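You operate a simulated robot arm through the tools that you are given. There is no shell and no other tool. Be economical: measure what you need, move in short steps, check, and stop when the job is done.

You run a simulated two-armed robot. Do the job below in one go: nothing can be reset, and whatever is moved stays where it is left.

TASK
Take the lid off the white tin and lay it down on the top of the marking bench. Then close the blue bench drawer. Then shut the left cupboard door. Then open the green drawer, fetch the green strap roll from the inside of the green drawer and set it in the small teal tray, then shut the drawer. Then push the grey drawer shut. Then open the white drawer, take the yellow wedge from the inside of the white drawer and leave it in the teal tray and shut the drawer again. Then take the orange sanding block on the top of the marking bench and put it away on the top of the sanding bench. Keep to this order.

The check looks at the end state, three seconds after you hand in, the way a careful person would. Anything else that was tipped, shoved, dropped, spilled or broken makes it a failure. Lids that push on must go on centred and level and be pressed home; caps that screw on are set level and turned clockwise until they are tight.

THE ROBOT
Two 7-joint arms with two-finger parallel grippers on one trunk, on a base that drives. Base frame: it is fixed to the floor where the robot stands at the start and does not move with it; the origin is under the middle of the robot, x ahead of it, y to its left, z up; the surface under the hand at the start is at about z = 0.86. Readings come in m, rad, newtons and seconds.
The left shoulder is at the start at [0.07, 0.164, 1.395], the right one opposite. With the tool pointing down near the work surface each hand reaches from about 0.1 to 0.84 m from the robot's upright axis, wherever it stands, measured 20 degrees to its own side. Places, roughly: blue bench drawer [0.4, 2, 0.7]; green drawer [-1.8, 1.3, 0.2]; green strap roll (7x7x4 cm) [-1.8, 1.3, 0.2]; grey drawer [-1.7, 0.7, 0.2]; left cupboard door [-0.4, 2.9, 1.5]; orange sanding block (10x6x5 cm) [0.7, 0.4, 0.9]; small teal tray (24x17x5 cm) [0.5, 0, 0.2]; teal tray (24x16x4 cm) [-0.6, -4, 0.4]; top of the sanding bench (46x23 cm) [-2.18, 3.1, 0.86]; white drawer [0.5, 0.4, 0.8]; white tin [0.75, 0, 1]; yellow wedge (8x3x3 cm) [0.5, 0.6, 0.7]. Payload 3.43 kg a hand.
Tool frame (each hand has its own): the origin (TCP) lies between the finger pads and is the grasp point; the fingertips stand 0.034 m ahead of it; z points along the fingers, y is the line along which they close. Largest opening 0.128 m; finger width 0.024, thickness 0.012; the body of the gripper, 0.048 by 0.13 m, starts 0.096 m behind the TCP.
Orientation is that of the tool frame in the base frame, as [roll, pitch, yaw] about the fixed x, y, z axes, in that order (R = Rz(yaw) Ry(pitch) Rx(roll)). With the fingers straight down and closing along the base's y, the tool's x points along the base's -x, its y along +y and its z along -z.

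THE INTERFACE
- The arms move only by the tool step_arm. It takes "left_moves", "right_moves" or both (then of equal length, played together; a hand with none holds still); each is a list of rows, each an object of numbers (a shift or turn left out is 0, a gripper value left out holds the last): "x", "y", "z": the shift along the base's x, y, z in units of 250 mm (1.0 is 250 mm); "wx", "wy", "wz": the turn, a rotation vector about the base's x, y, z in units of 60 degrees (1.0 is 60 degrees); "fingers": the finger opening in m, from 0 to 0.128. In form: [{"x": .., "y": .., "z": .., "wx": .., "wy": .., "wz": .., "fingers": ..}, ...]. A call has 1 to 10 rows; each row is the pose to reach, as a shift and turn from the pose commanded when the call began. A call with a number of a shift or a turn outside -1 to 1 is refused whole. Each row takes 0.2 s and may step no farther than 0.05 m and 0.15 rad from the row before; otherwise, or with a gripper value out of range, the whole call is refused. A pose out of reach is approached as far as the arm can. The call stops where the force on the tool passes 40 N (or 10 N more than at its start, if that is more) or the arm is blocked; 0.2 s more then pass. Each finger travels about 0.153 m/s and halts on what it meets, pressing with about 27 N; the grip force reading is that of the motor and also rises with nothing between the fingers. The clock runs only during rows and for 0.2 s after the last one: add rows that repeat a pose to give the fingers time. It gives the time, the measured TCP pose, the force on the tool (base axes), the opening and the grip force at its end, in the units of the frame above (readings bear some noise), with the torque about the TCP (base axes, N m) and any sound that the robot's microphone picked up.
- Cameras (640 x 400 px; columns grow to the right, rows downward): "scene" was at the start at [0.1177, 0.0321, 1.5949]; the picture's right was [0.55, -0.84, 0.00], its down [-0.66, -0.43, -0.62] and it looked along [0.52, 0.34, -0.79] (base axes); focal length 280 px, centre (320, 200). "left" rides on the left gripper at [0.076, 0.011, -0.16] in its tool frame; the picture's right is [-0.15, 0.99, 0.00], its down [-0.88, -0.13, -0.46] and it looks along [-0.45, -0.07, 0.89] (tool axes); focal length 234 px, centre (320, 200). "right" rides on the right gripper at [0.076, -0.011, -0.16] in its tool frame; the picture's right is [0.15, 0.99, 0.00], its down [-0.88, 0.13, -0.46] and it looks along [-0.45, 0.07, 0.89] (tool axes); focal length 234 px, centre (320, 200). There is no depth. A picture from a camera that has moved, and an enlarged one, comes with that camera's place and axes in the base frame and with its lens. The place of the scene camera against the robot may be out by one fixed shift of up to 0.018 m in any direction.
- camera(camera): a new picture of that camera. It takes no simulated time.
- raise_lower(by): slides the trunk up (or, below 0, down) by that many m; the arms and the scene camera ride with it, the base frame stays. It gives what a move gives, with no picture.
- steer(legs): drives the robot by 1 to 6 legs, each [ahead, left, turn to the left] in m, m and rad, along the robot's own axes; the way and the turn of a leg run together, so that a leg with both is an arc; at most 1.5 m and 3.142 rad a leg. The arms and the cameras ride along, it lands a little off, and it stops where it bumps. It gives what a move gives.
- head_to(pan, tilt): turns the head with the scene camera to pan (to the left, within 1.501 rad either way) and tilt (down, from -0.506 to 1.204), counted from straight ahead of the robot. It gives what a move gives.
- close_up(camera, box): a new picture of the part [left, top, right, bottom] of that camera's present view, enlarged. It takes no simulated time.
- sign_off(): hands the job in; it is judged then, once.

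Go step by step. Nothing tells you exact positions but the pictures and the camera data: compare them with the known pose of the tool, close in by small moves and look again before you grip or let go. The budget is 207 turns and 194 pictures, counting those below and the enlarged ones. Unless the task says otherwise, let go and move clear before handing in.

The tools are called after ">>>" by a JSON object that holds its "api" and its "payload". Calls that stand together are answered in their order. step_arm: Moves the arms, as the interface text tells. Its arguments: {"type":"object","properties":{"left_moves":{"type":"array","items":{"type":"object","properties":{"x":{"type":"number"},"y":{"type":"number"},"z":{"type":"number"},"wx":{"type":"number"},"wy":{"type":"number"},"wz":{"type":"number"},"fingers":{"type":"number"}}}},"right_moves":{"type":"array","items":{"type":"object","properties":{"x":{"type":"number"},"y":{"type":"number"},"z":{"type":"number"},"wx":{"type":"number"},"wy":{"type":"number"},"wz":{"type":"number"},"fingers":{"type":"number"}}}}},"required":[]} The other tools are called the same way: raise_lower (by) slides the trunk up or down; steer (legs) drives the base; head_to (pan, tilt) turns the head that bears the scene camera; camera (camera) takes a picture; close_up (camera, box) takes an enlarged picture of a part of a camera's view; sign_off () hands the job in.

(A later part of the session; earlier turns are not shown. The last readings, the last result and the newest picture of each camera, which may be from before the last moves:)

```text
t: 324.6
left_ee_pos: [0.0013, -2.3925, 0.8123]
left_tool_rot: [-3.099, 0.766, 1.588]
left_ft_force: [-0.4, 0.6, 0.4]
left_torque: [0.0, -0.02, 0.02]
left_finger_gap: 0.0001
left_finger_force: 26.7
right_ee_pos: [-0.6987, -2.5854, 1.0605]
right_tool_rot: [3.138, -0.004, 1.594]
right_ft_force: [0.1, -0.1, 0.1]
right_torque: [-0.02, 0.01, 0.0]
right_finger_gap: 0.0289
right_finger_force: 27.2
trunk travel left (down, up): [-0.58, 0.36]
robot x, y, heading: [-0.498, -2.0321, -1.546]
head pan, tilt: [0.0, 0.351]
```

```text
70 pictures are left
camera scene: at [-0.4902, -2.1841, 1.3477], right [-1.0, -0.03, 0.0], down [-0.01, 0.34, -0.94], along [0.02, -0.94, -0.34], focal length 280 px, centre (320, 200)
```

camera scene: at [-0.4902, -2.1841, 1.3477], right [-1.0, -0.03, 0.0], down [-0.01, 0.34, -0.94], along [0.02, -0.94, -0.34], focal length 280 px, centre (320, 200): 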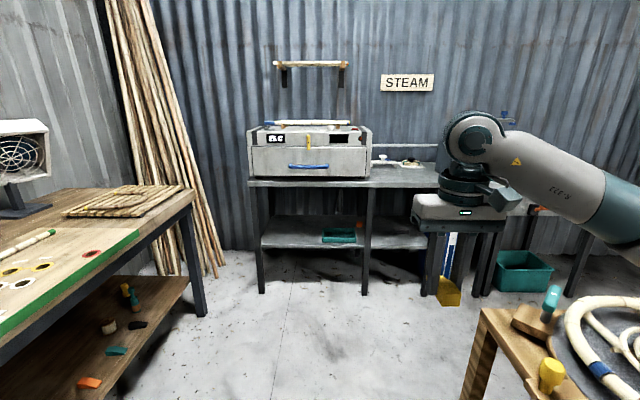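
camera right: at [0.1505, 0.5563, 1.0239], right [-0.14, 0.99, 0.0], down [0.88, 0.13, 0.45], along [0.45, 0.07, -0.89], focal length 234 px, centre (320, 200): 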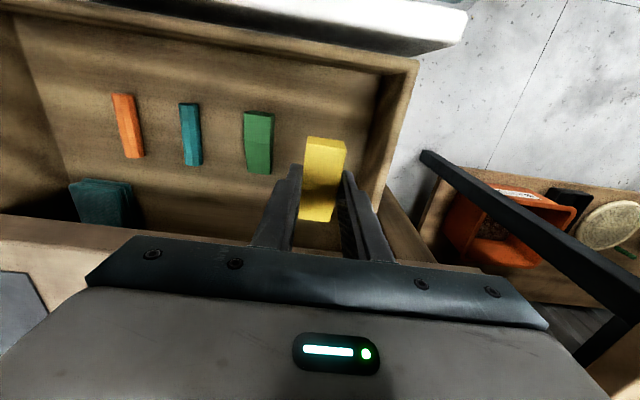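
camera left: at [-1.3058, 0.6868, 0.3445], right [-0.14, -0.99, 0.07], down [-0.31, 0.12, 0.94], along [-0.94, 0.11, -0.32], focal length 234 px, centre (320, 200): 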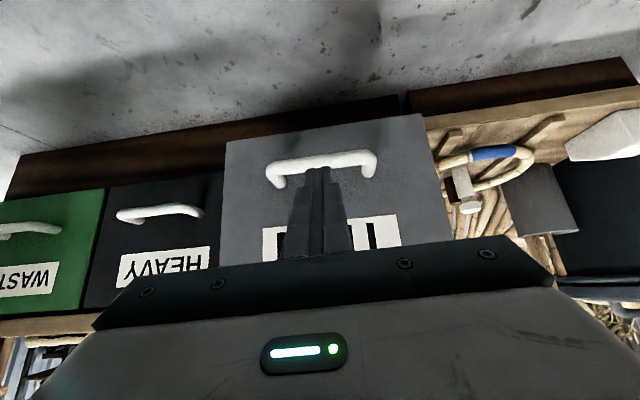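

I tilt the right hand 35° forward, lower the trunk and bring the hand in line with the tray before driving up.

>>> {"api": "step_arm", "payload": {"right_moves": [{"wx": -0.12, "x": 0.05}, {"wx": -0.24, "x": 0.1}, {"wx": -0.36, "x": 0.15}, {"wx": -0.48, "x": 0.2}, {"wx": -0.585, "x": 0.25}, {"wx": -0.585, "x": 0.3}, {"wx": -0.585, "x": 0.36}]}}

>>> {"api": "raise_lower", "payload": {"by": -0.4}}

>>> {"api": "steer", "payload": {"legs": [[0, 0, -0.022], [1.0, 0, 0]]}}

>>> {"api": "camera", "payload": {"camera": "scene"}}

>>> {"api": "camera", "payload": {"camera": "right"}}

```text
t: 326.2
left_ee_pos: [0.0012, -2.3917, 0.8117]
left_tool_rot: [-3.098, 0.766, 1.591]
left_ft_force: [-0.3, 0.2, 0.8]
left_torque: [-0.03, 0.05, 0.02]
left_finger_gap: 0.0
left_finger_force: 26.9
right_ee_pos: [-0.6064, -2.5857, 1.0617]
right_tool_rot: [-3.128, 0.609, 1.602]
right_ft_force: [-0.2, 0.0, -1.0]
right_torque: [0.02, 0.02, 0.02]
right_finger_gap: 0.0288
right_finger_force: 26.9
trunk travel left (down, up): [-0.58, 0.36]
robot x, y, heading: [-0.4959, -2.0282, -1.546]
head pan, tilt: [0.0, 0.351]
```

```text
t: 330.1
left_ee_pos: [0.0028, -2.3907, 0.4122]
left_tool_rot: [-3.094, 0.769, 1.593]
left_ft_force: [0.8, 0.0, -0.1]
left_torque: [0.02, 0.0, -0.02]
left_finger_gap: 0.0
left_finger_force: 26.9
right_ee_pos: [-0.604, -2.5836, 0.664]
right_tool_rot: [-3.123, 0.611, 1.605]
right_ft_force: [-0.3, -0.7, 0.0]
right_torque: [-0.04, 0.04, -0.01]
right_finger_gap: 0.0288
right_finger_force: 27.2
trunk travel left (down, up): [-0.18, 0.76]
robot x, y, heading: [-0.5001, -2.0304, -1.544]
head pan, tilt: [0.0, 0.351]
```

```text
t: 330.8
left_ee_pos: [0.0013, -2.394, 0.4121]
left_tool_rot: [-3.098, 0.77, 1.587]
left_ft_force: [0.1, 0.3, -0.4]
left_torque: [-0.01, 0.04, -0.01]
left_finger_gap: 0.0
left_finger_force: 26.7
right_ee_pos: [-0.605, -2.5836, 0.663]
right_tool_rot: [-3.124, 0.613, 1.61]
right_ft_force: [-1.1, 0.0, 0.2]
right_torque: [-0.01, 0.01, -0.01]
right_finger_gap: 0.0286
right_finger_force: 27.3
trunk travel left (down, up): [-0.18, 0.76]
robot x, y, heading: [-0.4975, -2.0326, -1.549]
head pan, tilt: [0.0, 0.351]
stopped in leg 1: the robot was blocked; the commanded pose is now the measured one
```

```text
69 pictures are left
camera scene: at [-0.4883, -2.1831, 0.9477], right [-1.0, -0.02, 0.0], down [-0.01, 0.34, -0.94], along [0.02, -0.94, -0.34], focal length 280 px, centre (320, 200)
```

scene: 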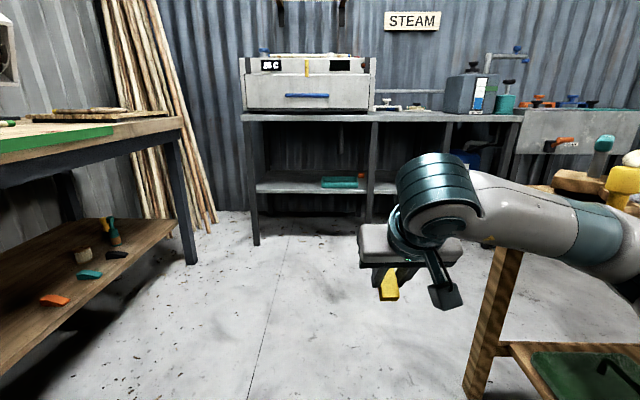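

```text
68 pictures are left
camera right: at [-0.6175, -2.4296, 0.7513], right [0.98, 0.15, -0.1], down [0.16, -0.45, 0.88], along [0.08, -0.88, -0.47], focal length 234 px, centre (320, 200)
```

right: 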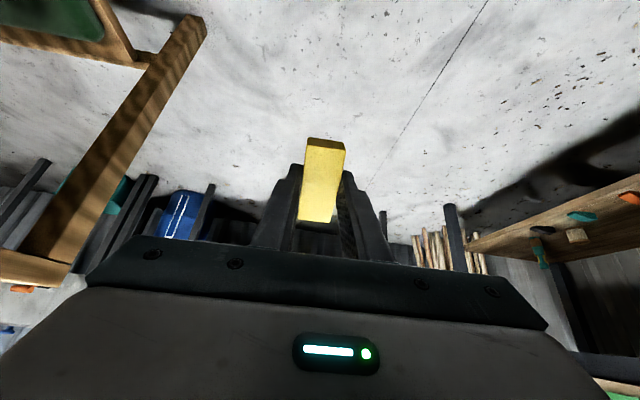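

The turn was blocked — the right elbow may be close to the cart. I raise the trunk and inspect.

>>> {"api": "raise_lower", "payload": {"by": 0.4}}

>>> {"api": "head_to", "payload": {"pan": -0.9, "tilt": 0.6}}

>>> {"api": "camera", "payload": {"camera": "scene"}}

```text
t: 334.7
left_ee_pos: [0.0017, -2.3937, 0.8125]
left_tool_rot: [-3.101, 0.766, 1.584]
left_ft_force: [0.8, -0.3, -0.1]
left_torque: [-0.03, -0.05, 0.02]
left_finger_gap: 0.0002
left_finger_force: 27.2
right_ee_pos: [-0.6051, -2.5845, 1.0618]
right_tool_rot: [-3.126, 0.611, 1.605]
right_ft_force: [0.3, 0.0, -0.7]
right_torque: [0.05, -0.02, 0.01]
right_finger_gap: 0.0286
right_finger_force: 27.4
trunk travel left (down, up): [-0.58, 0.36]
robot x, y, heading: [-0.4987, -2.0311, -1.549]
head pan, tilt: [0.0, 0.351]
```

```text
t: 335.9
left_ee_pos: [-0.0001, -2.3941, 0.8127]
left_tool_rot: [-3.101, 0.766, 1.584]
left_ft_force: [0.3, -0.5, -0.6]
left_torque: [-0.03, 0.0, -0.02]
left_finger_gap: 0.0
left_finger_force: 27.6
right_ee_pos: [-0.6063, -2.5847, 1.0615]
right_tool_rot: [-3.125, 0.61, 1.606]
right_ft_force: [0.6, -0.7, -1.0]
right_torque: [0.02, 0.01, -0.01]
right_finger_gap: 0.029
right_finger_force: 27.0
trunk travel left (down, up): [-0.58, 0.36]
robot x, y, heading: [-0.4999, -2.0318, -1.552]
head pan, tilt: [-0.901, 0.6]
```

```text
67 pictures are left
camera scene: at [-0.56, -2.1476, 1.3249], right [-0.64, 0.77, 0.0], down [0.43, 0.36, -0.83], along [-0.64, -0.53, -0.56], focal length 280 px, centre (320, 200)
```

scene: 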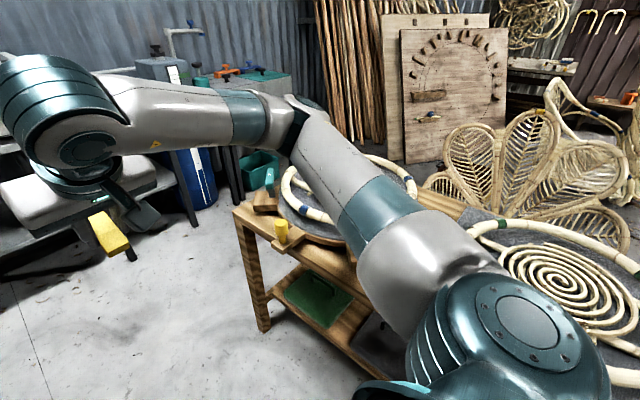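

>>> {"api": "close_up", "payload": {"camera": "scene", "box": [210, 140, 450, 290]}}

```text
2.67 times, centred on (330, 215) of scene
camera zoom: at [-0.56, -2.1476, 1.3249], right [-0.64, 0.77, 0.0], down [0.43, 0.36, -0.83], along [-0.64, -0.53, -0.56], focal length 745 px, centre (293, 160)
```

zoom: 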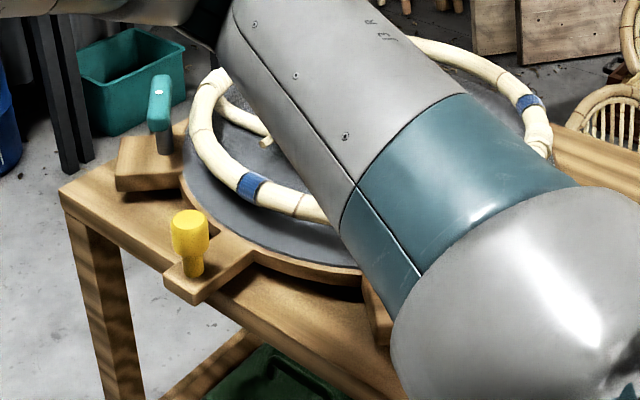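

Nothing on the cart has shifted. I drive forward past the cart with the arms high, then lower.

>>> {"api": "steer", "payload": {"legs": [[0.95, 0, 0]]}}

>>> {"api": "head_to", "payload": {"pan": -0.5, "tilt": 0.7}}

>>> {"api": "camera", "payload": {"camera": "scene"}}

```text
t: 340.8
left_ee_pos: [0.0206, -3.34, 0.8115]
left_tool_rot: [-3.1, 0.766, 1.585]
left_ft_force: [1.1, 0.5, -0.4]
left_torque: [0.01, -0.03, -0.03]
left_finger_gap: 0.0001
left_finger_force: 27.1
right_ee_pos: [-0.5867, -3.5313, 1.0612]
right_tool_rot: [-3.125, 0.61, 1.606]
right_ft_force: [-0.5, -1.0, -1.1]
right_torque: [0.02, -0.01, -0.01]
right_finger_gap: 0.0288
right_finger_force: 26.4
trunk travel left (down, up): [-0.58, 0.36]
robot x, y, heading: [-0.4736, -2.98, -1.548]
head pan, tilt: [-0.901, 0.6]
```

```text
t: 341.7
left_ee_pos: [0.0198, -3.3407, 0.813]
left_tool_rot: [-3.1, 0.766, 1.584]
left_ft_force: [0.9, -0.7, 0.0]
left_torque: [-0.03, 0.01, -0.03]
left_finger_gap: 0.0
left_finger_force: 27.2
right_ee_pos: [-0.5856, -3.5306, 1.0627]
right_tool_rot: [-3.126, 0.613, 1.606]
right_ft_force: [0.2, -0.2, 0.5]
right_torque: [-0.01, -0.01, -0.04]
right_finger_gap: 0.0289
right_finger_force: 26.6
trunk travel left (down, up): [-0.58, 0.36]
robot x, y, heading: [-0.476, -2.9749, -1.553]
head pan, tilt: [-0.499, 0.7]
```

```text
65 pictures are left
camera scene: at [-0.5113, -3.1129, 1.3163], right [-0.89, 0.46, 0.0], down [0.3, 0.57, -0.77], along [-0.35, -0.68, -0.64], focal length 280 px, centre (320, 200)
```

scene: 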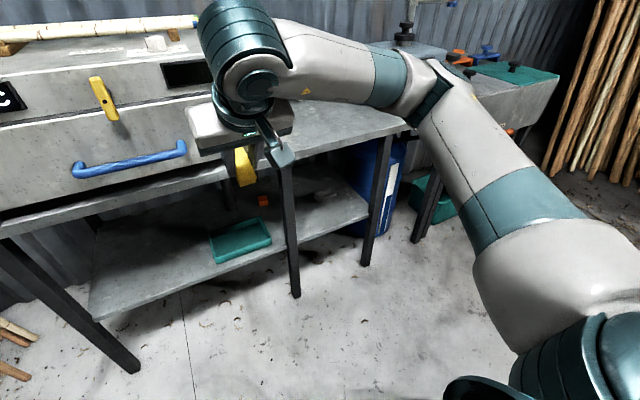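

The tray spans x −0.70…−0.46 at y ≈ −3.98, with a bench leg at x −0.75. Space below the elbow is free now, so I lower the trunk and check.

>>> {"api": "raise_lower", "payload": {"by": -0.4}}

>>> {"api": "camera", "payload": {"camera": "scene"}}

>>> {"api": "camera", "payload": {"camera": "right"}}

```text
t: 345.5
left_ee_pos: [0.0213, -3.3412, 0.4111]
left_tool_rot: [-3.099, 0.765, 1.584]
left_ft_force: [-0.1, 0.5, 0.8]
left_torque: [-0.02, -0.01, -0.01]
left_finger_gap: 0.0001
left_finger_force: 26.9
right_ee_pos: [-0.5864, -3.5307, 0.6628]
right_tool_rot: [-3.125, 0.611, 1.604]
right_ft_force: [1.1, 0.1, 0.2]
right_torque: [0.04, 0.01, -0.03]
right_finger_gap: 0.0287
right_finger_force: 27.2
trunk travel left (down, up): [-0.18, 0.76]
robot x, y, heading: [-0.475, -2.9771, -1.55]
head pan, tilt: [-0.499, 0.7]
```

```text
64 pictures are left
camera scene: at [-0.5113, -3.1129, 0.9163], right [-0.89, 0.46, 0.0], down [0.3, 0.57, -0.76], along [-0.35, -0.68, -0.64], focal length 280 px, centre (320, 200)
```

scene: 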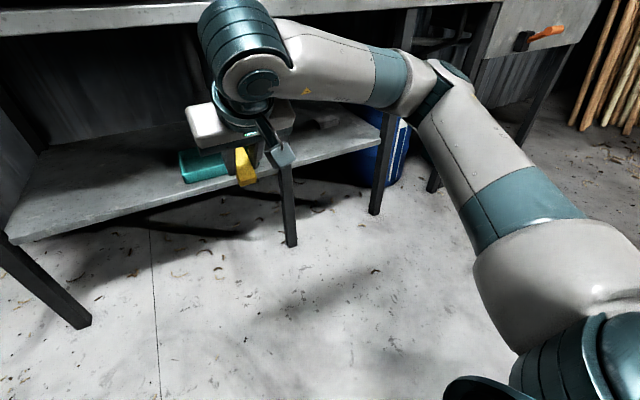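

```text
63 pictures are left
camera right: at [-0.5999, -3.3769, 0.7504], right [0.98, 0.15, -0.1], down [0.15, -0.46, 0.88], along [0.08, -0.88, -0.47], focal length 234 px, centre (320, 200)
```

right: 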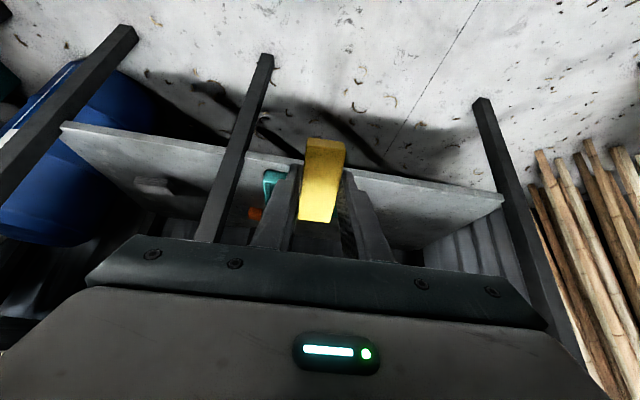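

I lower the hand to rim-clearing height, drive a bit closer, then look again.

>>> {"api": "step_arm", "payload": {"right_moves": [{"z": -0.15}, {"z": -0.3}, {"z": -0.45}, {"z": -0.6}]}}

>>> {"api": "steer", "payload": {"legs": [[0.25, 0, 0]]}}

>>> {"api": "camera", "payload": {"camera": "right"}}

>>> {"api": "camera", "payload": {"camera": "scene"}}

```text
t: 346.5
left_ee_pos: [0.0205, -3.3405, 0.4117]
left_tool_rot: [-3.1, 0.767, 1.585]
left_ft_force: [0.0, 0.1, -0.5]
left_torque: [0.0, -0.02, 0.01]
left_finger_gap: 0.0002
left_finger_force: 27.3
right_ee_pos: [-0.5833, -3.5284, 0.515]
right_tool_rot: [-3.126, 0.61, 1.606]
right_ft_force: [-0.3, 0.4, -0.4]
right_torque: [0.03, 0.0, -0.01]
right_finger_gap: 0.0288
right_finger_force: 27.0
trunk travel left (down, up): [-0.18, 0.76]
robot x, y, heading: [-0.475, -2.9773, -1.549]
head pan, tilt: [-0.499, 0.7]
```

```text
t: 348.3
left_ee_pos: [0.0217, -3.5902, 0.4109]
left_tool_rot: [-3.1, 0.767, 1.577]
left_ft_force: [0.1, -0.3, -0.1]
left_torque: [-0.02, 0.01, 0.02]
left_finger_gap: 0.0002
left_finger_force: 26.7
right_ee_pos: [-0.5838, -3.7743, 0.515]
right_tool_rot: [-3.127, 0.613, 1.597]
right_ft_force: [-0.7, -0.4, -0.4]
right_torque: [0.0, 0.0, 0.01]
right_finger_gap: 0.0286
right_finger_force: 27.1
trunk travel left (down, up): [-0.18, 0.76]
robot x, y, heading: [-0.4739, -3.224, -1.558]
head pan, tilt: [-0.499, 0.7]
```

```text
62 pictures are left
camera right: at [-0.5967, -3.6195, 0.6032], right [0.99, 0.14, -0.1], down [0.15, -0.46, 0.88], along [0.08, -0.88, -0.47], focal length 234 px, centre (320, 200)
```

right: 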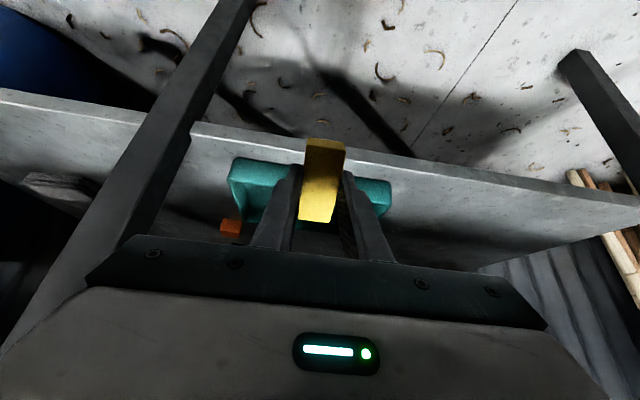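

```text
61 pictures are left
camera scene: at [-0.508, -3.3582, 0.9163], right [-0.88, 0.47, 0.0], down [0.3, 0.57, -0.76], along [-0.36, -0.68, -0.64], focal length 280 px, centre (320, 200)
```

scene: 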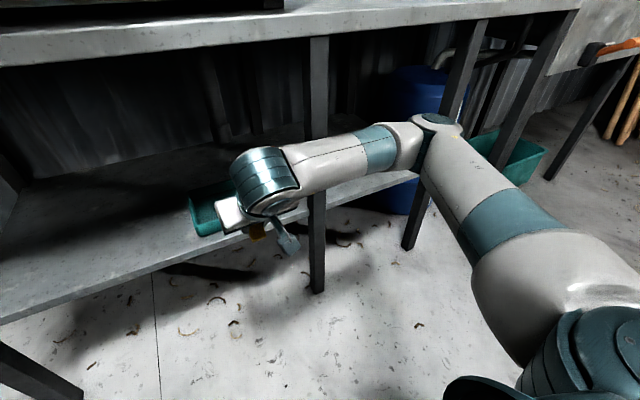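

Tray centre is about [-0.587, -3.995], rim ≈ 0.43. I move the wedge in over the rim.

>>> {"api": "step_arm", "payload": {"right_moves": [{"y": -0.16}, {"y": -0.32}, {"y": -0.48}, {"y": -0.64}, {"y": -0.77}]}}

>>> {"api": "camera", "payload": {"camera": "right"}}

>>> {"api": "camera", "payload": {"camera": "scene"}}

```text
t: 349.5
left_ee_pos: [0.0233, -3.5897, 0.4111]
left_tool_rot: [-3.099, 0.765, 1.578]
left_ft_force: [0.3, -0.4, 0.7]
left_torque: [-0.01, 0.0, 0.02]
left_finger_gap: 0.0001
left_finger_force: 27.0
right_ee_pos: [-0.583, -3.9662, 0.5164]
right_tool_rot: [-3.126, 0.611, 1.598]
right_ft_force: [-0.5, 0.7, 0.4]
right_torque: [0.03, -0.02, 0.01]
right_finger_gap: 0.0287
right_finger_force: 26.6
trunk travel left (down, up): [-0.18, 0.76]
robot x, y, heading: [-0.4739, -3.2264, -1.555]
head pan, tilt: [-0.499, 0.7]
```

```text
60 pictures are left
camera right: at [-0.5963, -3.8118, 0.6047], right [0.99, 0.14, -0.1], down [0.15, -0.46, 0.88], along [0.08, -0.88, -0.47], focal length 234 px, centre (320, 200)
```

right: 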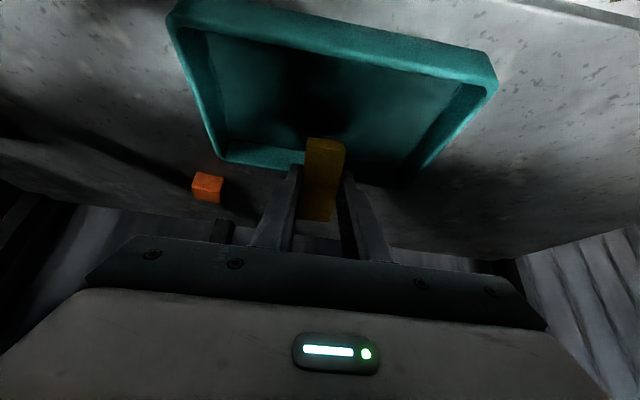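

```text
59 pictures are left
camera scene: at [-0.5079, -3.3581, 0.9163], right [-0.88, 0.47, 0.0], down [0.3, 0.57, -0.76], along [-0.36, -0.68, -0.64], focal length 280 px, centre (320, 200)
```

scene: 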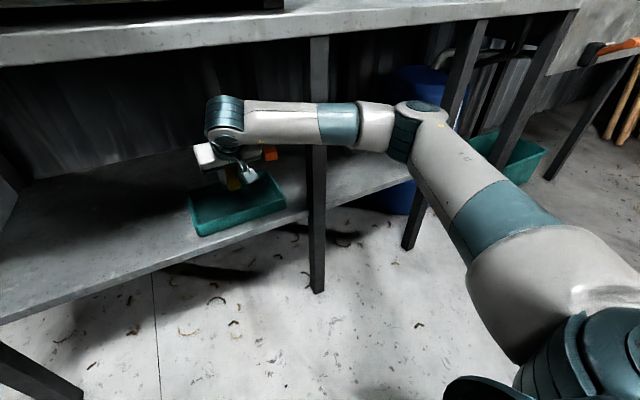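

Centred over the tray. I lower to contact.

>>> {"api": "step_arm", "payload": {"right_moves": [{"z": -0.1}, {"z": -0.18}, {"z": -0.22}, {"z": -0.25}, {"z": -0.275}, {"z": -0.295}, {"z": -0.315}]}}

>>> {"api": "camera", "payload": {"camera": "right"}}

```text
t: 351.1
left_ee_pos: [0.0226, -3.5883, 0.4138]
left_tool_rot: [-3.101, 0.768, 1.577]
left_ft_force: [-0.8, 0.1, 0.5]
left_torque: [0.0, 0.01, -0.01]
left_finger_gap: 0.0
left_finger_force: 27.1
right_ee_pos: [-0.5822, -3.9672, 0.4421]
right_tool_rot: [-3.13, 0.62, 1.598]
right_ft_force: [0.9, -4.0, 27.8]
right_torque: [-0.36, -0.49, -0.05]
right_finger_gap: 0.0288
right_finger_force: 27.5
trunk travel left (down, up): [-0.18, 0.76]
robot x, y, heading: [-0.4719, -3.2259, -1.559]
head pan, tilt: [-0.499, 0.7]
```

```text
58 pictures are left
camera right: at [-0.5962, -3.8115, 0.5282], right [0.99, 0.14, -0.1], down [0.15, -0.45, 0.88], along [0.08, -0.88, -0.46], focal length 234 px, centre (320, 200)
```

right: 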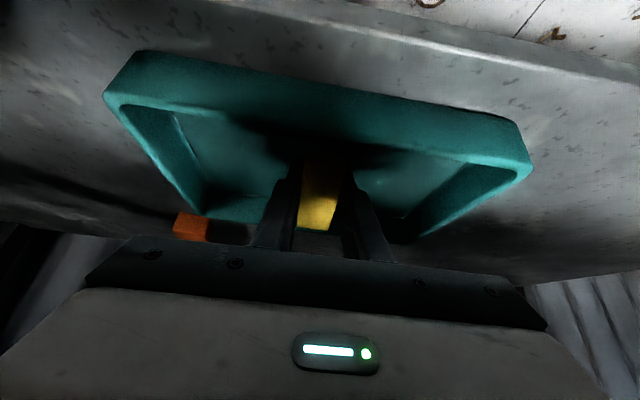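

Contact made inside the tray. I ease up, release, and withdraw upward then back.

>>> {"api": "step_arm", "payload": {"right_moves": [{"z": 0.016}, {"z": 0.016, "fingers": 0.05}, {"z": 0.016, "fingers": 0.07}, {"z": 0.016, "fingers": 0.07}, {"z": 0.1}, {"z": 0.2}, {"z": 0.3}, {"z": 0.3, "y": 0.18}, {"z": 0.3, "y": 0.36}, {"z": 0.3, "y": 0.54}]}}

>>> {"api": "camera", "payload": {"camera": "right"}}

>>> {"api": "close_up", "payload": {"camera": "scene", "box": [150, 130, 350, 255]}}

```text
t: 353.3
left_ee_pos: [0.022, -3.5892, 0.4121]
left_tool_rot: [-3.101, 0.765, 1.578]
left_ft_force: [0.3, 0.7, -0.3]
left_torque: [0.0, -0.03, -0.04]
left_finger_gap: 0.0
left_finger_force: 27.2
right_ee_pos: [-0.5826, -3.8329, 0.5081]
right_tool_rot: [-3.127, 0.611, 1.597]
right_ft_force: [0.2, -0.2, 0.0]
right_torque: [0.02, -0.02, 0.02]
right_finger_gap: 0.0702
right_finger_force: 0.1
trunk travel left (down, up): [-0.18, 0.76]
robot x, y, heading: [-0.4726, -3.2252, -1.556]
head pan, tilt: [-0.499, 0.7]
```

```text
57 pictures are left
camera right: at [-0.5959, -3.6786, 0.5957], right [0.99, 0.14, -0.1], down [0.15, -0.46, 0.88], along [0.08, -0.88, -0.47], focal length 234 px, centre (320, 200)
```

right: 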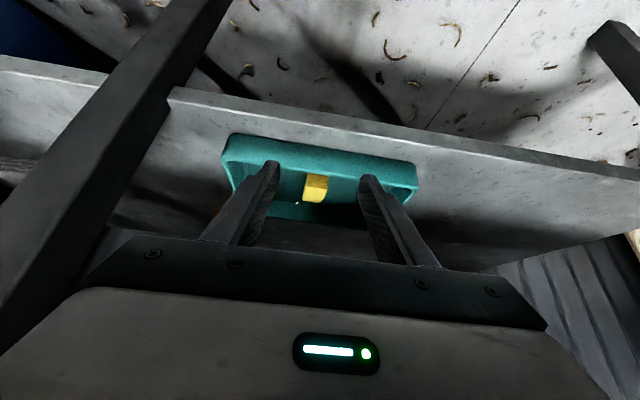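

```text
3.20 times, centred on (250, 192) of scene
camera zoom: at [-0.5079, -3.3581, 0.9163], right [-0.88, 0.47, 0.0], down [0.3, 0.57, -0.76], along [-0.36, -0.68, -0.64], focal length 894 px, centre (544, 224)
```

zoom: 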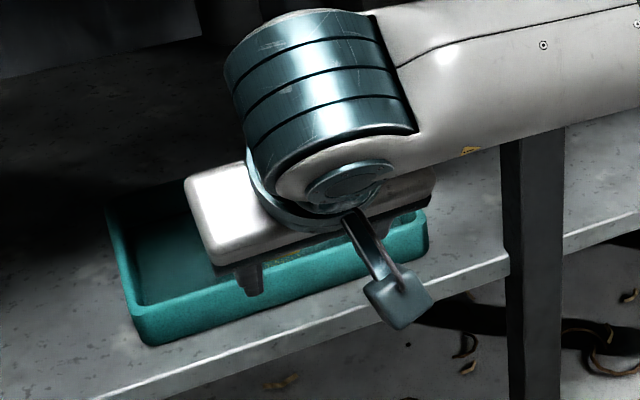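

The wedge lies in the teal tray. I back off, raise the trunk past the cart, and return to the marking bench to shut the white drawer.

>>> {"api": "steer", "payload": {"legs": [[-0.3, 0, 0]]}}

>>> {"api": "raise_lower", "payload": {"by": 0.4}}

>>> {"api": "step_arm", "payload": {"right_moves": [{"wx": -0.12, "fingers": 0.04, "z": 0.1}, {"wx": -0.24, "fingers": 0.0, "z": 0.2}, {"wx": -0.34, "fingers": 0.0, "z": 0.3}]}}

>>> {"api": "head_to", "payload": {"pan": 0.0, "tilt": 0.5}}

>>> {"api": "camera", "payload": {"camera": "scene"}}

>>> {"api": "steer", "payload": {"legs": [[-1.4, 0, 0], [-1.4, 0, 0], [-0.55, -0.1, 0]]}}

```text
t: 355.4
left_ee_pos: [0.0181, -3.2873, 0.4121]
left_tool_rot: [-3.099, 0.766, 1.576]
left_ft_force: [-0.3, 0.6, -0.1]
left_torque: [0.01, 0.02, 0.02]
left_finger_gap: 0.0
left_finger_force: 26.4
right_ee_pos: [-0.5868, -3.5324, 0.5083]
right_tool_rot: [-3.126, 0.611, 1.597]
right_ft_force: [0.6, -0.4, 0.4]
right_torque: [0.03, -0.01, 0.0]
right_finger_gap: 0.07
right_finger_force: 0.1
trunk travel left (down, up): [-0.18, 0.76]
robot x, y, heading: [-0.4819, -2.9199, -1.557]
head pan, tilt: [-0.499, 0.7]
```

```text
t: 359.2
left_ee_pos: [0.0186, -3.2878, 0.8127]
left_tool_rot: [-3.1, 0.767, 1.576]
left_ft_force: [-0.1, 0.5, 0.1]
left_torque: [-0.01, 0.04, 0.01]
left_finger_gap: 0.0001
left_finger_force: 27.4
right_ee_pos: [-0.5872, -3.531, 0.9079]
right_tool_rot: [-3.125, 0.611, 1.598]
right_ft_force: [0.5, -1.2, 0.2]
right_torque: [0.0, 0.02, 0.0]
right_finger_gap: 0.0698
right_finger_force: 0.0
trunk travel left (down, up): [-0.58, 0.36]
robot x, y, heading: [-0.4772, -2.9201, -1.559]
head pan, tilt: [-0.499, 0.7]
```

```text
t: 360.0
left_ee_pos: [0.0181, -3.2879, 0.8123]
left_tool_rot: [-3.098, 0.765, 1.575]
left_ft_force: [-0.3, 0.5, 0.5]
left_torque: [0.02, -0.03, 0.02]
left_finger_gap: 0.0
left_finger_force: 27.5
right_ee_pos: [-0.5882, -3.5317, 0.9848]
right_tool_rot: [-3.111, 0.969, 1.61]
right_ft_force: [-0.1, 0.6, 0.2]
right_torque: [-0.04, 0.01, -0.02]
right_finger_gap: 0.0
right_finger_force: 26.5
trunk travel left (down, up): [-0.58, 0.36]
robot x, y, heading: [-0.475, -2.9194, -1.557]
head pan, tilt: [-0.499, 0.7]
```

```text
t: 360.9
left_ee_pos: [0.018, -3.2887, 0.8128]
left_tool_rot: [-3.099, 0.767, 1.577]
left_ft_force: [0.5, 0.3, -0.7]
left_torque: [0.0, -0.01, 0.01]
left_finger_gap: 0.0
left_finger_force: 27.3
right_ee_pos: [-0.5883, -3.5329, 0.9838]
right_tool_rot: [-3.11, 0.968, 1.609]
right_ft_force: [-0.4, 0.5, -0.3]
right_torque: [-0.02, -0.01, -0.03]
right_finger_gap: 0.0
right_finger_force: 27.1
trunk travel left (down, up): [-0.58, 0.36]
robot x, y, heading: [-0.4768, -2.9227, -1.556]
head pan, tilt: [0.0, 0.499]
```

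```text
55 pictures are left
camera scene: at [-0.4712, -3.0726, 1.334], right [-1.0, -0.01, 0.0], down [-0.01, 0.48, -0.88], along [0.01, -0.88, -0.48], focal length 280 px, centre (320, 200)
```

scene: 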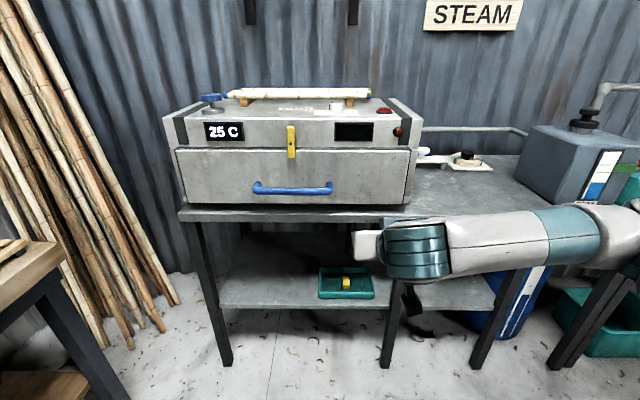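

```text
t: 377.2
left_ee_pos: [-0.1686, 0.0445, 0.8144]
left_tool_rot: [-3.099, 0.766, 1.586]
left_ft_force: [-0.5, 0.8, -0.2]
left_torque: [0.0, 0.01, 0.01]
left_finger_gap: 0.0
left_finger_force: 26.9
right_ee_pos: [-0.7725, -0.2055, 0.9846]
right_tool_rot: [-3.11, 0.967, 1.621]
right_ft_force: [-0.8, -0.1, -0.4]
right_torque: [-0.01, 0.03, 0.01]
right_finger_gap: 0.0001
right_finger_force: 26.4
trunk travel left (down, up): [-0.58, 0.36]
robot x, y, heading: [-0.6661, 0.4065, -1.551]
head pan, tilt: [0.0, 0.499]
```

>>> {"api": "steer", "payload": {"legs": [[0, 0, 1.551]]}}

>>> {"api": "raise_lower", "payload": {"by": -0.2}}

>>> {"api": "camera", "payload": {"camera": "scene"}}

>>> {"api": "camera", "payload": {"camera": "right"}}

```text
t: 381.3
left_ee_pos: [-0.2851, 0.889, 0.8117]
left_tool_rot: [-3.099, 0.765, 3.112]
left_ft_force: [0.1, 0.5, -0.8]
left_torque: [0.03, -0.01, 0.0]
left_finger_gap: 0.0002
left_finger_force: 27.0
right_ee_pos: [-0.0607, 0.2736, 0.9855]
right_tool_rot: [-3.112, 0.967, -3.136]
right_ft_force: [0.1, 0.4, 0.2]
right_torque: [0.01, -0.01, -0.02]
right_finger_gap: 0.0
right_finger_force: 27.5
trunk travel left (down, up): [-0.58, 0.36]
robot x, y, heading: [-0.6657, 0.4048, -0.02]
head pan, tilt: [0.0, 0.499]
```

```text
t: 383.5
left_ee_pos: [-0.2836, 0.8888, 0.6125]
left_tool_rot: [-3.097, 0.765, 3.113]
left_ft_force: [-0.2, 0.9, 0.9]
left_torque: [-0.01, 0.01, 0.01]
left_finger_gap: 0.0004
left_finger_force: 26.6
right_ee_pos: [-0.0617, 0.2735, 0.7841]
right_tool_rot: [-3.11, 0.967, -3.138]
right_ft_force: [0.3, -1.4, 0.3]
right_torque: [0.01, 0.0, -0.01]
right_finger_gap: 0.0
right_finger_force: 26.7
trunk travel left (down, up): [-0.38, 0.56]
robot x, y, heading: [-0.6673, 0.4061, -0.012]
head pan, tilt: [0.0, 0.499]
```

```text
54 pictures are left
camera scene: at [-0.5215, 0.3939, 1.1341], right [-0.02, -1.0, 0.0], down [-0.48, 0.01, -0.88], along [0.88, -0.02, -0.48], focal length 280 px, centre (320, 200)
```

scene: 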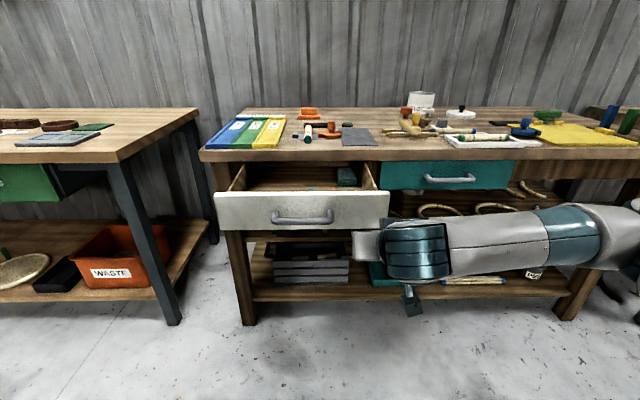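

```text
53 pictures are left
camera right: at [-0.2352, 0.2673, 0.8136], right [-0.06, 0.99, -0.14], down [0.13, 0.15, 0.98], along [0.99, 0.04, -0.14], focal length 234 px, centre (320, 200)
```

right: 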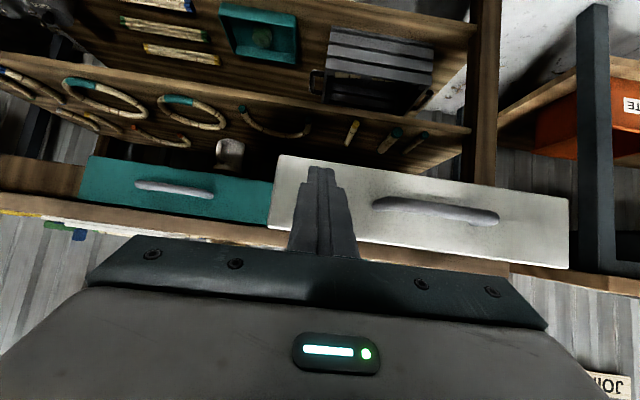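

The finger faces the white drawer right of its handle. I close in partly by driving, then push with the arm so the elbow stays clear of the bench.

>>> {"api": "steer", "payload": {"legs": [[0.13, 0.02, 0.012]]}}

>>> {"api": "step_arm", "payload": {"right_moves": [{"x": 0.15}, {"x": 0.3}, {"x": 0.45}, {"x": 0.6}, {"x": 0.75}, {"x": 0.9}]}}

>>> {"api": "camera", "payload": {"camera": "scene"}}

```text
t: 384.8
left_ee_pos: [-0.1583, 0.9107, 0.6116]
left_tool_rot: [-3.101, 0.765, 3.126]
left_ft_force: [0.3, -0.3, 0.5]
left_torque: [-0.02, 0.03, -0.06]
left_finger_gap: 0.0
left_finger_force: 26.7
right_ee_pos: [0.0737, 0.2988, 0.7833]
right_tool_rot: [-3.109, 0.964, -3.126]
right_ft_force: [0.2, 0.5, 0.2]
right_torque: [0.04, -0.01, 0.02]
right_finger_gap: 0.0001
right_finger_force: 26.9
trunk travel left (down, up): [-0.38, 0.56]
robot x, y, heading: [-0.531, 0.4257, -0.01]
head pan, tilt: [0.0, 0.499]
```

```text
t: 386.2
left_ee_pos: [-0.1587, 0.9116, 0.6136]
left_tool_rot: [-3.102, 0.768, 3.122]
left_ft_force: [0.1, 0.2, -0.6]
left_torque: [0.03, 0.05, 0.01]
left_finger_gap: 0.0002
left_finger_force: 26.5
right_ee_pos: [0.2871, 0.2969, 0.782]
right_tool_rot: [-3.111, 0.957, -3.125]
right_ft_force: [-16.0, -0.8, 6.3]
right_torque: [-0.1, -0.04, -0.01]
right_finger_gap: 0.0001
right_finger_force: 27.1
trunk travel left (down, up): [-0.38, 0.56]
robot x, y, heading: [-0.5349, 0.4258, -0.013]
head pan, tilt: [0.0, 0.499]
stopped in row 6 (right hand): the force on the tool passed its limit at 94 N (the readings are from after the stop); the commanded pose is now the measured one
```

```text
52 pictures are left
camera scene: at [-0.3911, 0.413, 1.1343], right [-0.01, -1.0, 0.0], down [-0.48, 0.0, -0.88], along [0.88, -0.01, -0.48], focal length 280 px, centre (320, 200)
```

scene: 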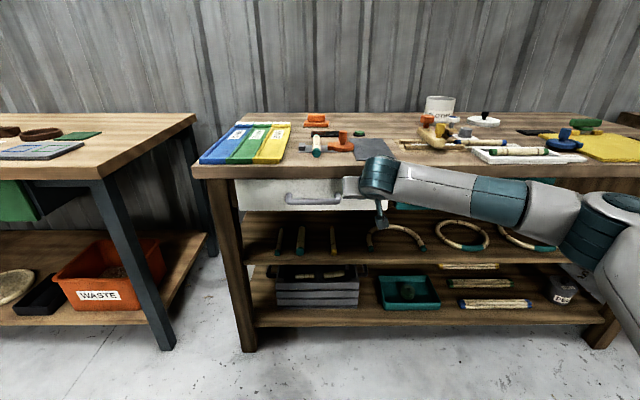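

It hit the stop — looks closed. I retreat and check it against the teal drawer, then look for the orange block.

>>> {"api": "step_arm", "payload": {"right_moves": [{"x": -0.18}, {"x": -0.36}, {"x": -0.54}, {"x": -0.72}, {"x": -0.88}]}}

>>> {"api": "raise_lower", "payload": {"by": 0.35}}

>>> {"api": "close_up", "payload": {"camera": "scene", "box": [160, 80, 480, 280]}}

```text
t: 387.4
left_ee_pos: [-0.157, 0.9112, 0.6125]
left_tool_rot: [-3.1, 0.767, 3.123]
left_ft_force: [-0.2, -0.6, 0.0]
left_torque: [0.0, 0.02, -0.01]
left_finger_gap: 0.0002
left_finger_force: 26.9
right_ee_pos: [0.0681, 0.2978, 0.7813]
right_tool_rot: [-3.109, 0.955, -3.126]
right_ft_force: [0.7, 0.3, 0.3]
right_torque: [0.0, 0.04, 0.02]
right_finger_gap: 0.0002
right_finger_force: 27.4
trunk travel left (down, up): [-0.38, 0.56]
robot x, y, heading: [-0.5341, 0.4232, -0.008]
head pan, tilt: [0.0, 0.499]
```

```text
t: 390.9
left_ee_pos: [-0.1569, 0.9104, 0.9628]
left_tool_rot: [-3.099, 0.765, 3.124]
left_ft_force: [0.5, 0.2, -0.1]
left_torque: [0.02, 0.0, 0.01]
left_finger_gap: 0.0
left_finger_force: 27.0
right_ee_pos: [0.0693, 0.2974, 1.1304]
right_tool_rot: [-3.111, 0.955, -3.126]
right_ft_force: [-0.6, -1.2, 0.1]
right_torque: [0.0, -0.04, 0.02]
right_finger_gap: 0.0
right_finger_force: 27.1
trunk travel left (down, up): [-0.73, 0.21]
robot x, y, heading: [-0.5364, 0.4231, -0.007]
head pan, tilt: [0.0, 0.499]
```

```text
2.00 times, centred on (320, 180) of scene
camera zoom: at [-0.3895, 0.4132, 1.484], right [-0.01, -1.0, 0.0], down [-0.48, 0.0, -0.88], along [0.88, -0.01, -0.48], focal length 559 px, centre (320, 240)
```

zoom: 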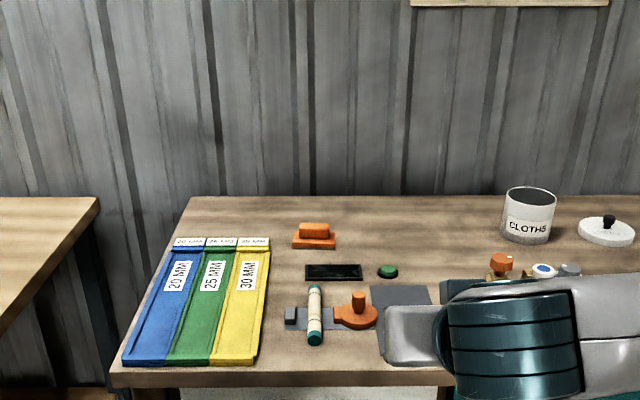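

The drawer seems shut (I'll verify from further away). Next, the orange sanding block at about [0.73, 0.41]; I turn the right hand down and move up to the bench.

>>> {"api": "raise_lower", "payload": {"by": 0.15}}

>>> {"api": "step_arm", "payload": {"right_moves": [{"wy": 0.14}, {"wy": 0.28}, {"wy": 0.42}, {"wy": 0.56}, {"wy": 0.7}, {"wy": 0.84, "fingers": 0.06}, {"wy": 0.912, "fingers": 0.12}]}}

>>> {"api": "head_to", "payload": {"pan": 0.0, "tilt": 0.75}}

>>> {"api": "steer", "payload": {"legs": [[0, 0.14, 0.005]]}}

>>> {"api": "camera", "payload": {"camera": "scene"}}

```text
t: 392.6
left_ee_pos: [-0.1573, 0.9097, 1.1125]
left_tool_rot: [-3.099, 0.767, 3.125]
left_ft_force: [0.2, 1.0, -0.4]
left_torque: [-0.02, 0.0, 0.01]
left_finger_gap: 0.0
left_finger_force: 27.2
right_ee_pos: [0.0684, 0.2985, 1.2822]
right_tool_rot: [-3.112, 0.952, -3.125]
right_ft_force: [-0.5, -0.1, 0.0]
right_torque: [-0.03, 0.01, -0.02]
right_finger_gap: 0.0
right_finger_force: 27.3
trunk travel left (down, up): [-0.88, 0.06]
robot x, y, heading: [-0.5337, 0.4223, -0.009]
head pan, tilt: [0.0, 0.499]
```

```text
t: 394.2
left_ee_pos: [-0.157, 0.9112, 1.1115]
left_tool_rot: [-3.1, 0.767, 3.124]
left_ft_force: [-0.2, -0.1, -1.4]
left_torque: [0.01, 0.0, -0.01]
left_finger_gap: 0.0
left_finger_force: 26.8
right_ee_pos: [0.0684, 0.298, 1.2821]
right_tool_rot: [-3.122, -0.002, -3.133]
right_ft_force: [-0.7, 0.4, -0.2]
right_torque: [-0.02, 0.02, -0.02]
right_finger_gap: 0.1199
right_finger_force: 0.0
trunk travel left (down, up): [-0.88, 0.06]
robot x, y, heading: [-0.5342, 0.4252, -0.012]
head pan, tilt: [0.0, 0.499]
```

```text
t: 395.0
left_ee_pos: [-0.157, 0.9113, 1.1119]
left_tool_rot: [-3.101, 0.766, 3.124]
left_ft_force: [-0.2, 0.4, -0.3]
left_torque: [-0.01, -0.01, 0.0]
left_finger_gap: 0.0001
left_finger_force: 26.9
right_ee_pos: [0.0691, 0.2982, 1.2824]
right_tool_rot: [-3.122, 0.001, -3.133]
right_ft_force: [-0.4, 0.3, -0.6]
right_torque: [0.0, 0.0, 0.02]
right_finger_gap: 0.1201
right_finger_force: 0.1
trunk travel left (down, up): [-0.88, 0.06]
robot x, y, heading: [-0.5365, 0.4204, -0.01]
head pan, tilt: [0.0, 0.75]
```

```text
t: 396.3
left_ee_pos: [-0.1573, 1.0478, 1.1128]
left_tool_rot: [-3.104, 0.766, 3.125]
left_ft_force: [0.9, -0.1, -0.7]
left_torque: [0.0, -0.02, 0.0]
left_finger_gap: 0.0
left_finger_force: 27.2
right_ee_pos: [0.0696, 0.4356, 1.2816]
right_tool_rot: [-3.123, 0.0, -3.132]
right_ft_force: [-0.1, -0.3, 0.2]
right_torque: [0.01, 0.0, 0.0]
right_finger_gap: 0.1202
right_finger_force: 0.1
trunk travel left (down, up): [-0.88, 0.06]
robot x, y, heading: [-0.5351, 0.5603, -0.004]
head pan, tilt: [0.0, 0.75]
```

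```text
50 pictures are left
camera scene: at [-0.3966, 0.5486, 1.6121], right [-0.01, -1.0, 0.0], down [-0.68, 0.01, -0.73], along [0.73, 0.0, -0.68], focal length 280 px, centre (320, 200)
```

scene: 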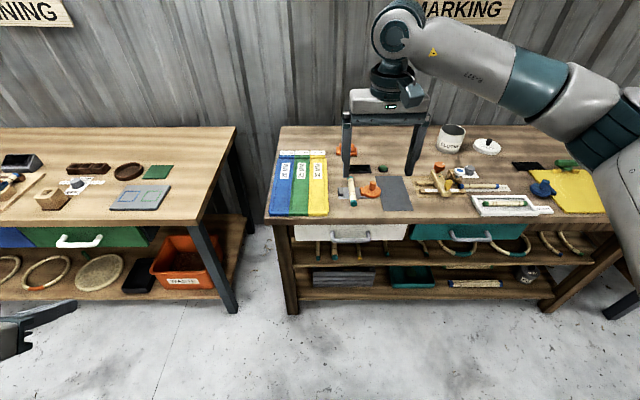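

>>> {"api": "close_up", "payload": {"camera": "scene", "box": [260, 190, 560, 300]}}

>>> {"api": "steer", "payload": {"legs": [[0.46, 0, 0]]}}

>>> {"api": "camera", "payload": {"camera": "right"}}

```text
2.13 times, centred on (410, 245) of scene
camera zoom: at [-0.3966, 0.5486, 1.6121], right [-0.01, -1.0, 0.0], down [-0.68, 0.01, -0.73], along [0.73, 0.0, -0.68], focal length 596 px, centre (128, 104)
```

zoom: 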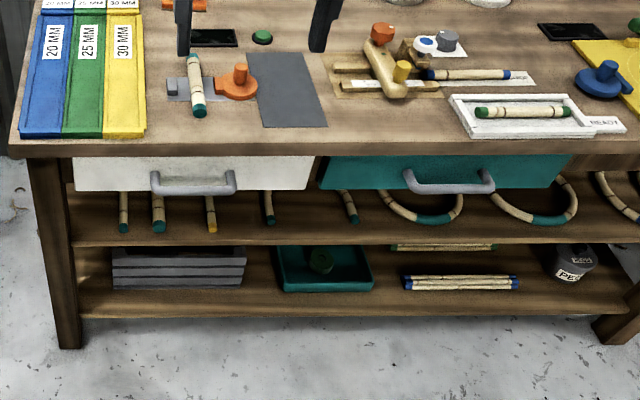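

```text
t: 399.0
left_ee_pos: [0.2813, 1.0502, 1.1121]
left_tool_rot: [-3.099, 0.768, 3.132]
left_ft_force: [0.1, 0.2, 0.2]
left_torque: [-0.01, -0.06, -0.03]
left_finger_gap: 0.0
left_finger_force: 27.3
right_ee_pos: [0.5129, 0.4395, 1.2831]
right_tool_rot: [-3.125, 0.0, -3.124]
right_ft_force: [-0.3, 0.9, 0.1]
right_torque: [0.04, -0.05, 0.0]
right_finger_gap: 0.12
right_finger_force: 0.1
trunk travel left (down, up): [-0.88, 0.06]
robot x, y, heading: [-0.0919, 0.5595, 0.002]
head pan, tilt: [0.0, 0.75]
```

```text
48 pictures are left
camera right: at [0.4374, 0.4311, 1.4429], right [-0.16, 0.99, -0.02], down [0.88, 0.15, 0.45], along [0.45, 0.06, -0.89], focal length 234 px, centre (320, 200)
```

right: 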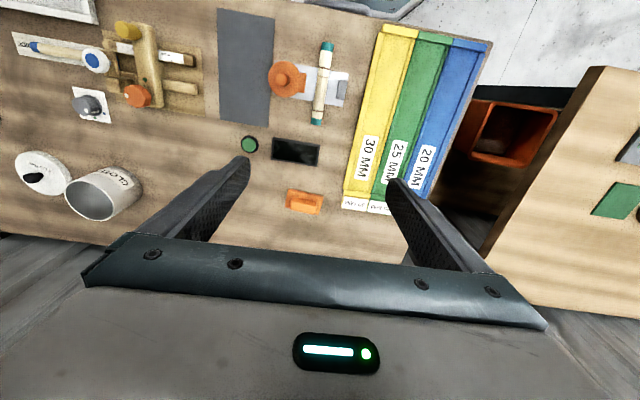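

White is flush with the teal drawer, and the roll sits in its tray. I zoom in on the orange block.

>>> {"api": "close_up", "payload": {"camera": "right", "box": [260, 165, 356, 225]}}

```text
6.67 times, centred on (308, 195) of right
camera zoom: at [0.4374, 0.4311, 1.4429], right [-0.16, 0.99, -0.02], down [0.88, 0.15, 0.45], along [0.45, 0.06, -0.89], focal length 1561 px, centre (400, 233)
```

zoom: 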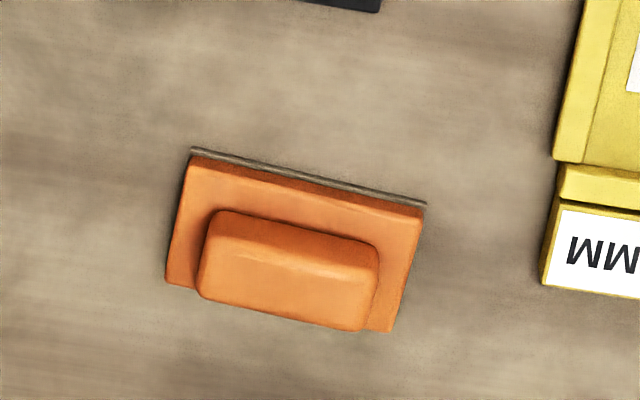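

Block centre ≈ [0.735, 0.4275], long side along y. I drive 8 cm closer and descend above it.

>>> {"api": "steer", "payload": {"legs": [[0.08, 0, 0]]}}

>>> {"api": "step_arm", "payload": {"right_moves": [{"x": 0.14, "z": -0.13}, {"x": 0.28, "z": -0.26}, {"x": 0.42, "z": -0.39}, {"x": 0.54, "y": -0.04, "z": -0.52}, {"x": 0.54, "y": -0.04, "z": -0.7}, {"x": 0.54, "y": -0.04, "z": -0.88}, {"x": 0.54, "y": -0.04, "z": -1.0}]}}

>>> {"api": "camera", "payload": {"camera": "right"}}

```text
t: 400.1
left_ee_pos: [0.3579, 1.0508, 1.1131]
left_tool_rot: [-3.1, 0.772, 3.135]
left_ft_force: [0.3, -0.5, 1.6]
left_torque: [0.03, -0.04, 0.0]
left_finger_gap: 0.0
left_finger_force: 26.9
right_ee_pos: [0.5865, 0.4393, 1.2851]
right_tool_rot: [-3.121, 0.005, -3.124]
right_ft_force: [-0.1, -1.1, 0.3]
right_torque: [-0.01, -0.04, 0.02]
right_finger_gap: 0.1201
right_finger_force: 0.1
trunk travel left (down, up): [-0.88, 0.06]
robot x, y, heading: [-0.0122, 0.562, -0.003]
head pan, tilt: [0.0, 0.75]
```

```text
t: 401.6
left_ee_pos: [0.3613, 1.0501, 1.1113]
left_tool_rot: [-3.097, 0.767, 3.132]
left_ft_force: [0.2, -0.2, 0.2]
left_torque: [0.02, 0.04, 0.02]
left_finger_gap: 0.0
left_finger_force: 26.8
right_ee_pos: [0.7243, 0.4294, 1.0331]
right_tool_rot: [-3.123, 0.0, -3.123]
right_ft_force: [0.9, -0.1, 0.4]
right_torque: [-0.01, -0.01, 0.0]
right_finger_gap: 0.12
right_finger_force: 0.2
trunk travel left (down, up): [-0.88, 0.06]
robot x, y, heading: [-0.0108, 0.561, -0.001]
head pan, tilt: [0.0, 0.75]
```

```text
46 pictures are left
camera right: at [0.6496, 0.4186, 1.1936], right [-0.16, 0.99, -0.02], down [0.88, 0.15, 0.45], along [0.45, 0.06, -0.89], focal length 234 px, centre (320, 200)
```

right: 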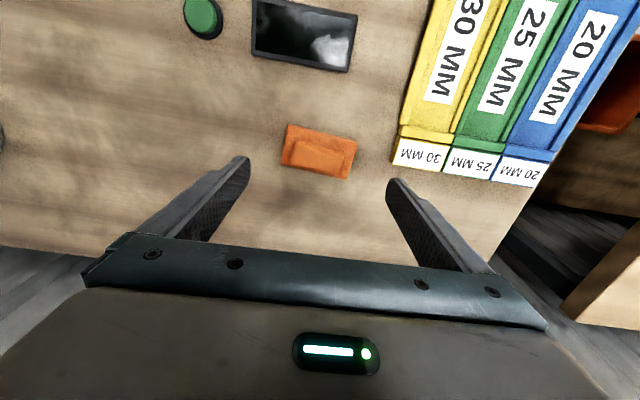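

>>> {"api": "step_arm", "payload": {"right_moves": [{"x": 0.05, "y": -0.008, "z": -0.16}, {"x": 0.05, "y": -0.008, "z": -0.32}, {"x": 0.05, "y": -0.008, "z": -0.42}, {"x": 0.05, "y": -0.008, "z": -0.48}]}}

>>> {"api": "camera", "payload": {"camera": "right"}}

```text
t: 402.6
left_ee_pos: [0.3631, 1.0504, 1.1113]
left_tool_rot: [-3.101, 0.766, 3.133]
left_ft_force: [0.1, -0.1, 0.8]
left_torque: [-0.03, 0.02, -0.01]
left_finger_gap: 0.0001
left_finger_force: 27.0
right_ee_pos: [0.7404, 0.4267, 0.9118]
right_tool_rot: [-3.122, 0.001, -3.124]
right_ft_force: [-0.2, 0.6, 0.1]
right_torque: [0.02, 0.01, 0.0]
right_finger_gap: 0.12
right_finger_force: 0.0
trunk travel left (down, up): [-0.88, 0.06]
robot x, y, heading: [-0.0104, 0.5592, -0.001]
head pan, tilt: [0.0, 0.75]
```

```text
45 pictures are left
camera right: at [0.6637, 0.4191, 1.071], right [-0.16, 0.99, -0.02], down [0.88, 0.15, 0.45], along [0.45, 0.06, -0.89], focal length 234 px, centre (320, 200)
```

right: 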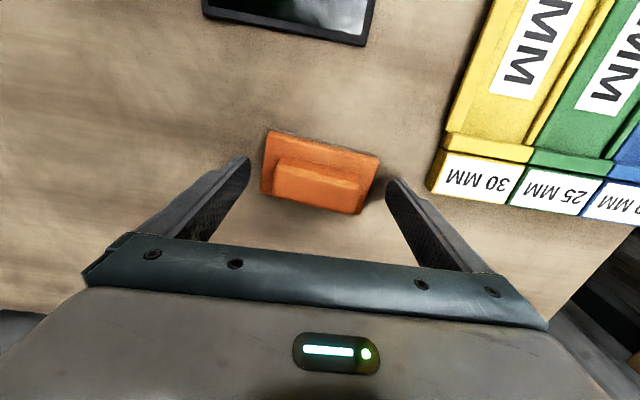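

>>> {"api": "step_arm", "payload": {"right_moves": [{"x": -0.016, "z": -0.03}, {"x": -0.016, "z": -0.03, "fingers": 0.1}, {"x": -0.016, "z": -0.03, "fingers": 0.08}, {"x": -0.016, "z": -0.03, "fingers": 0.06}, {"x": -0.016, "z": -0.03, "fingers": 0.06}, {"x": -0.016, "z": 0.1, "fingers": 0.06}, {"x": -0.016, "z": 0.28}, {"x": -0.016, "z": 0.46}]}}

>>> {"api": "camera", "payload": {"camera": "right"}}

```text
t: 404.4
left_ee_pos: [0.3609, 1.0493, 1.1115]
left_tool_rot: [-3.099, 0.767, 3.133]
left_ft_force: [-0.2, -0.2, -0.2]
left_torque: [0.01, -0.01, -0.02]
left_finger_gap: 0.0002
left_finger_force: 27.0
right_ee_pos: [0.7375, 0.4273, 1.0248]
right_tool_rot: [-3.123, 0.0, -3.123]
right_ft_force: [0.0, 0.5, -1.8]
right_torque: [0.0, 0.02, 0.0]
right_finger_gap: 0.0997
right_finger_force: 27.3
trunk travel left (down, up): [-0.88, 0.06]
robot x, y, heading: [-0.0122, 0.5618, -0.0]
head pan, tilt: [0.0, 0.75]
```

```text
44 pictures are left
camera right: at [0.6628, 0.4181, 1.1852], right [-0.16, 0.99, -0.02], down [0.88, 0.15, 0.45], along [0.45, 0.06, -0.89], focal length 234 px, centre (320, 200)
```

right: 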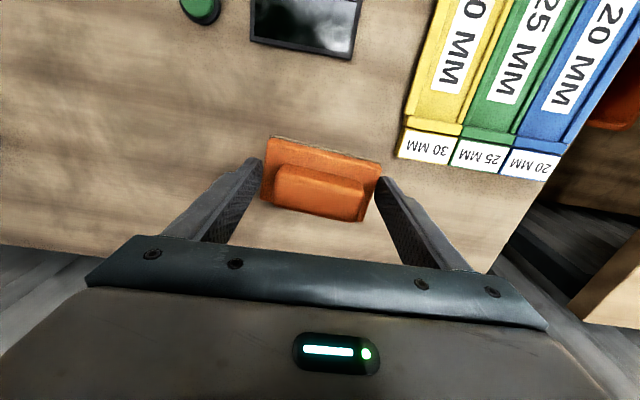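

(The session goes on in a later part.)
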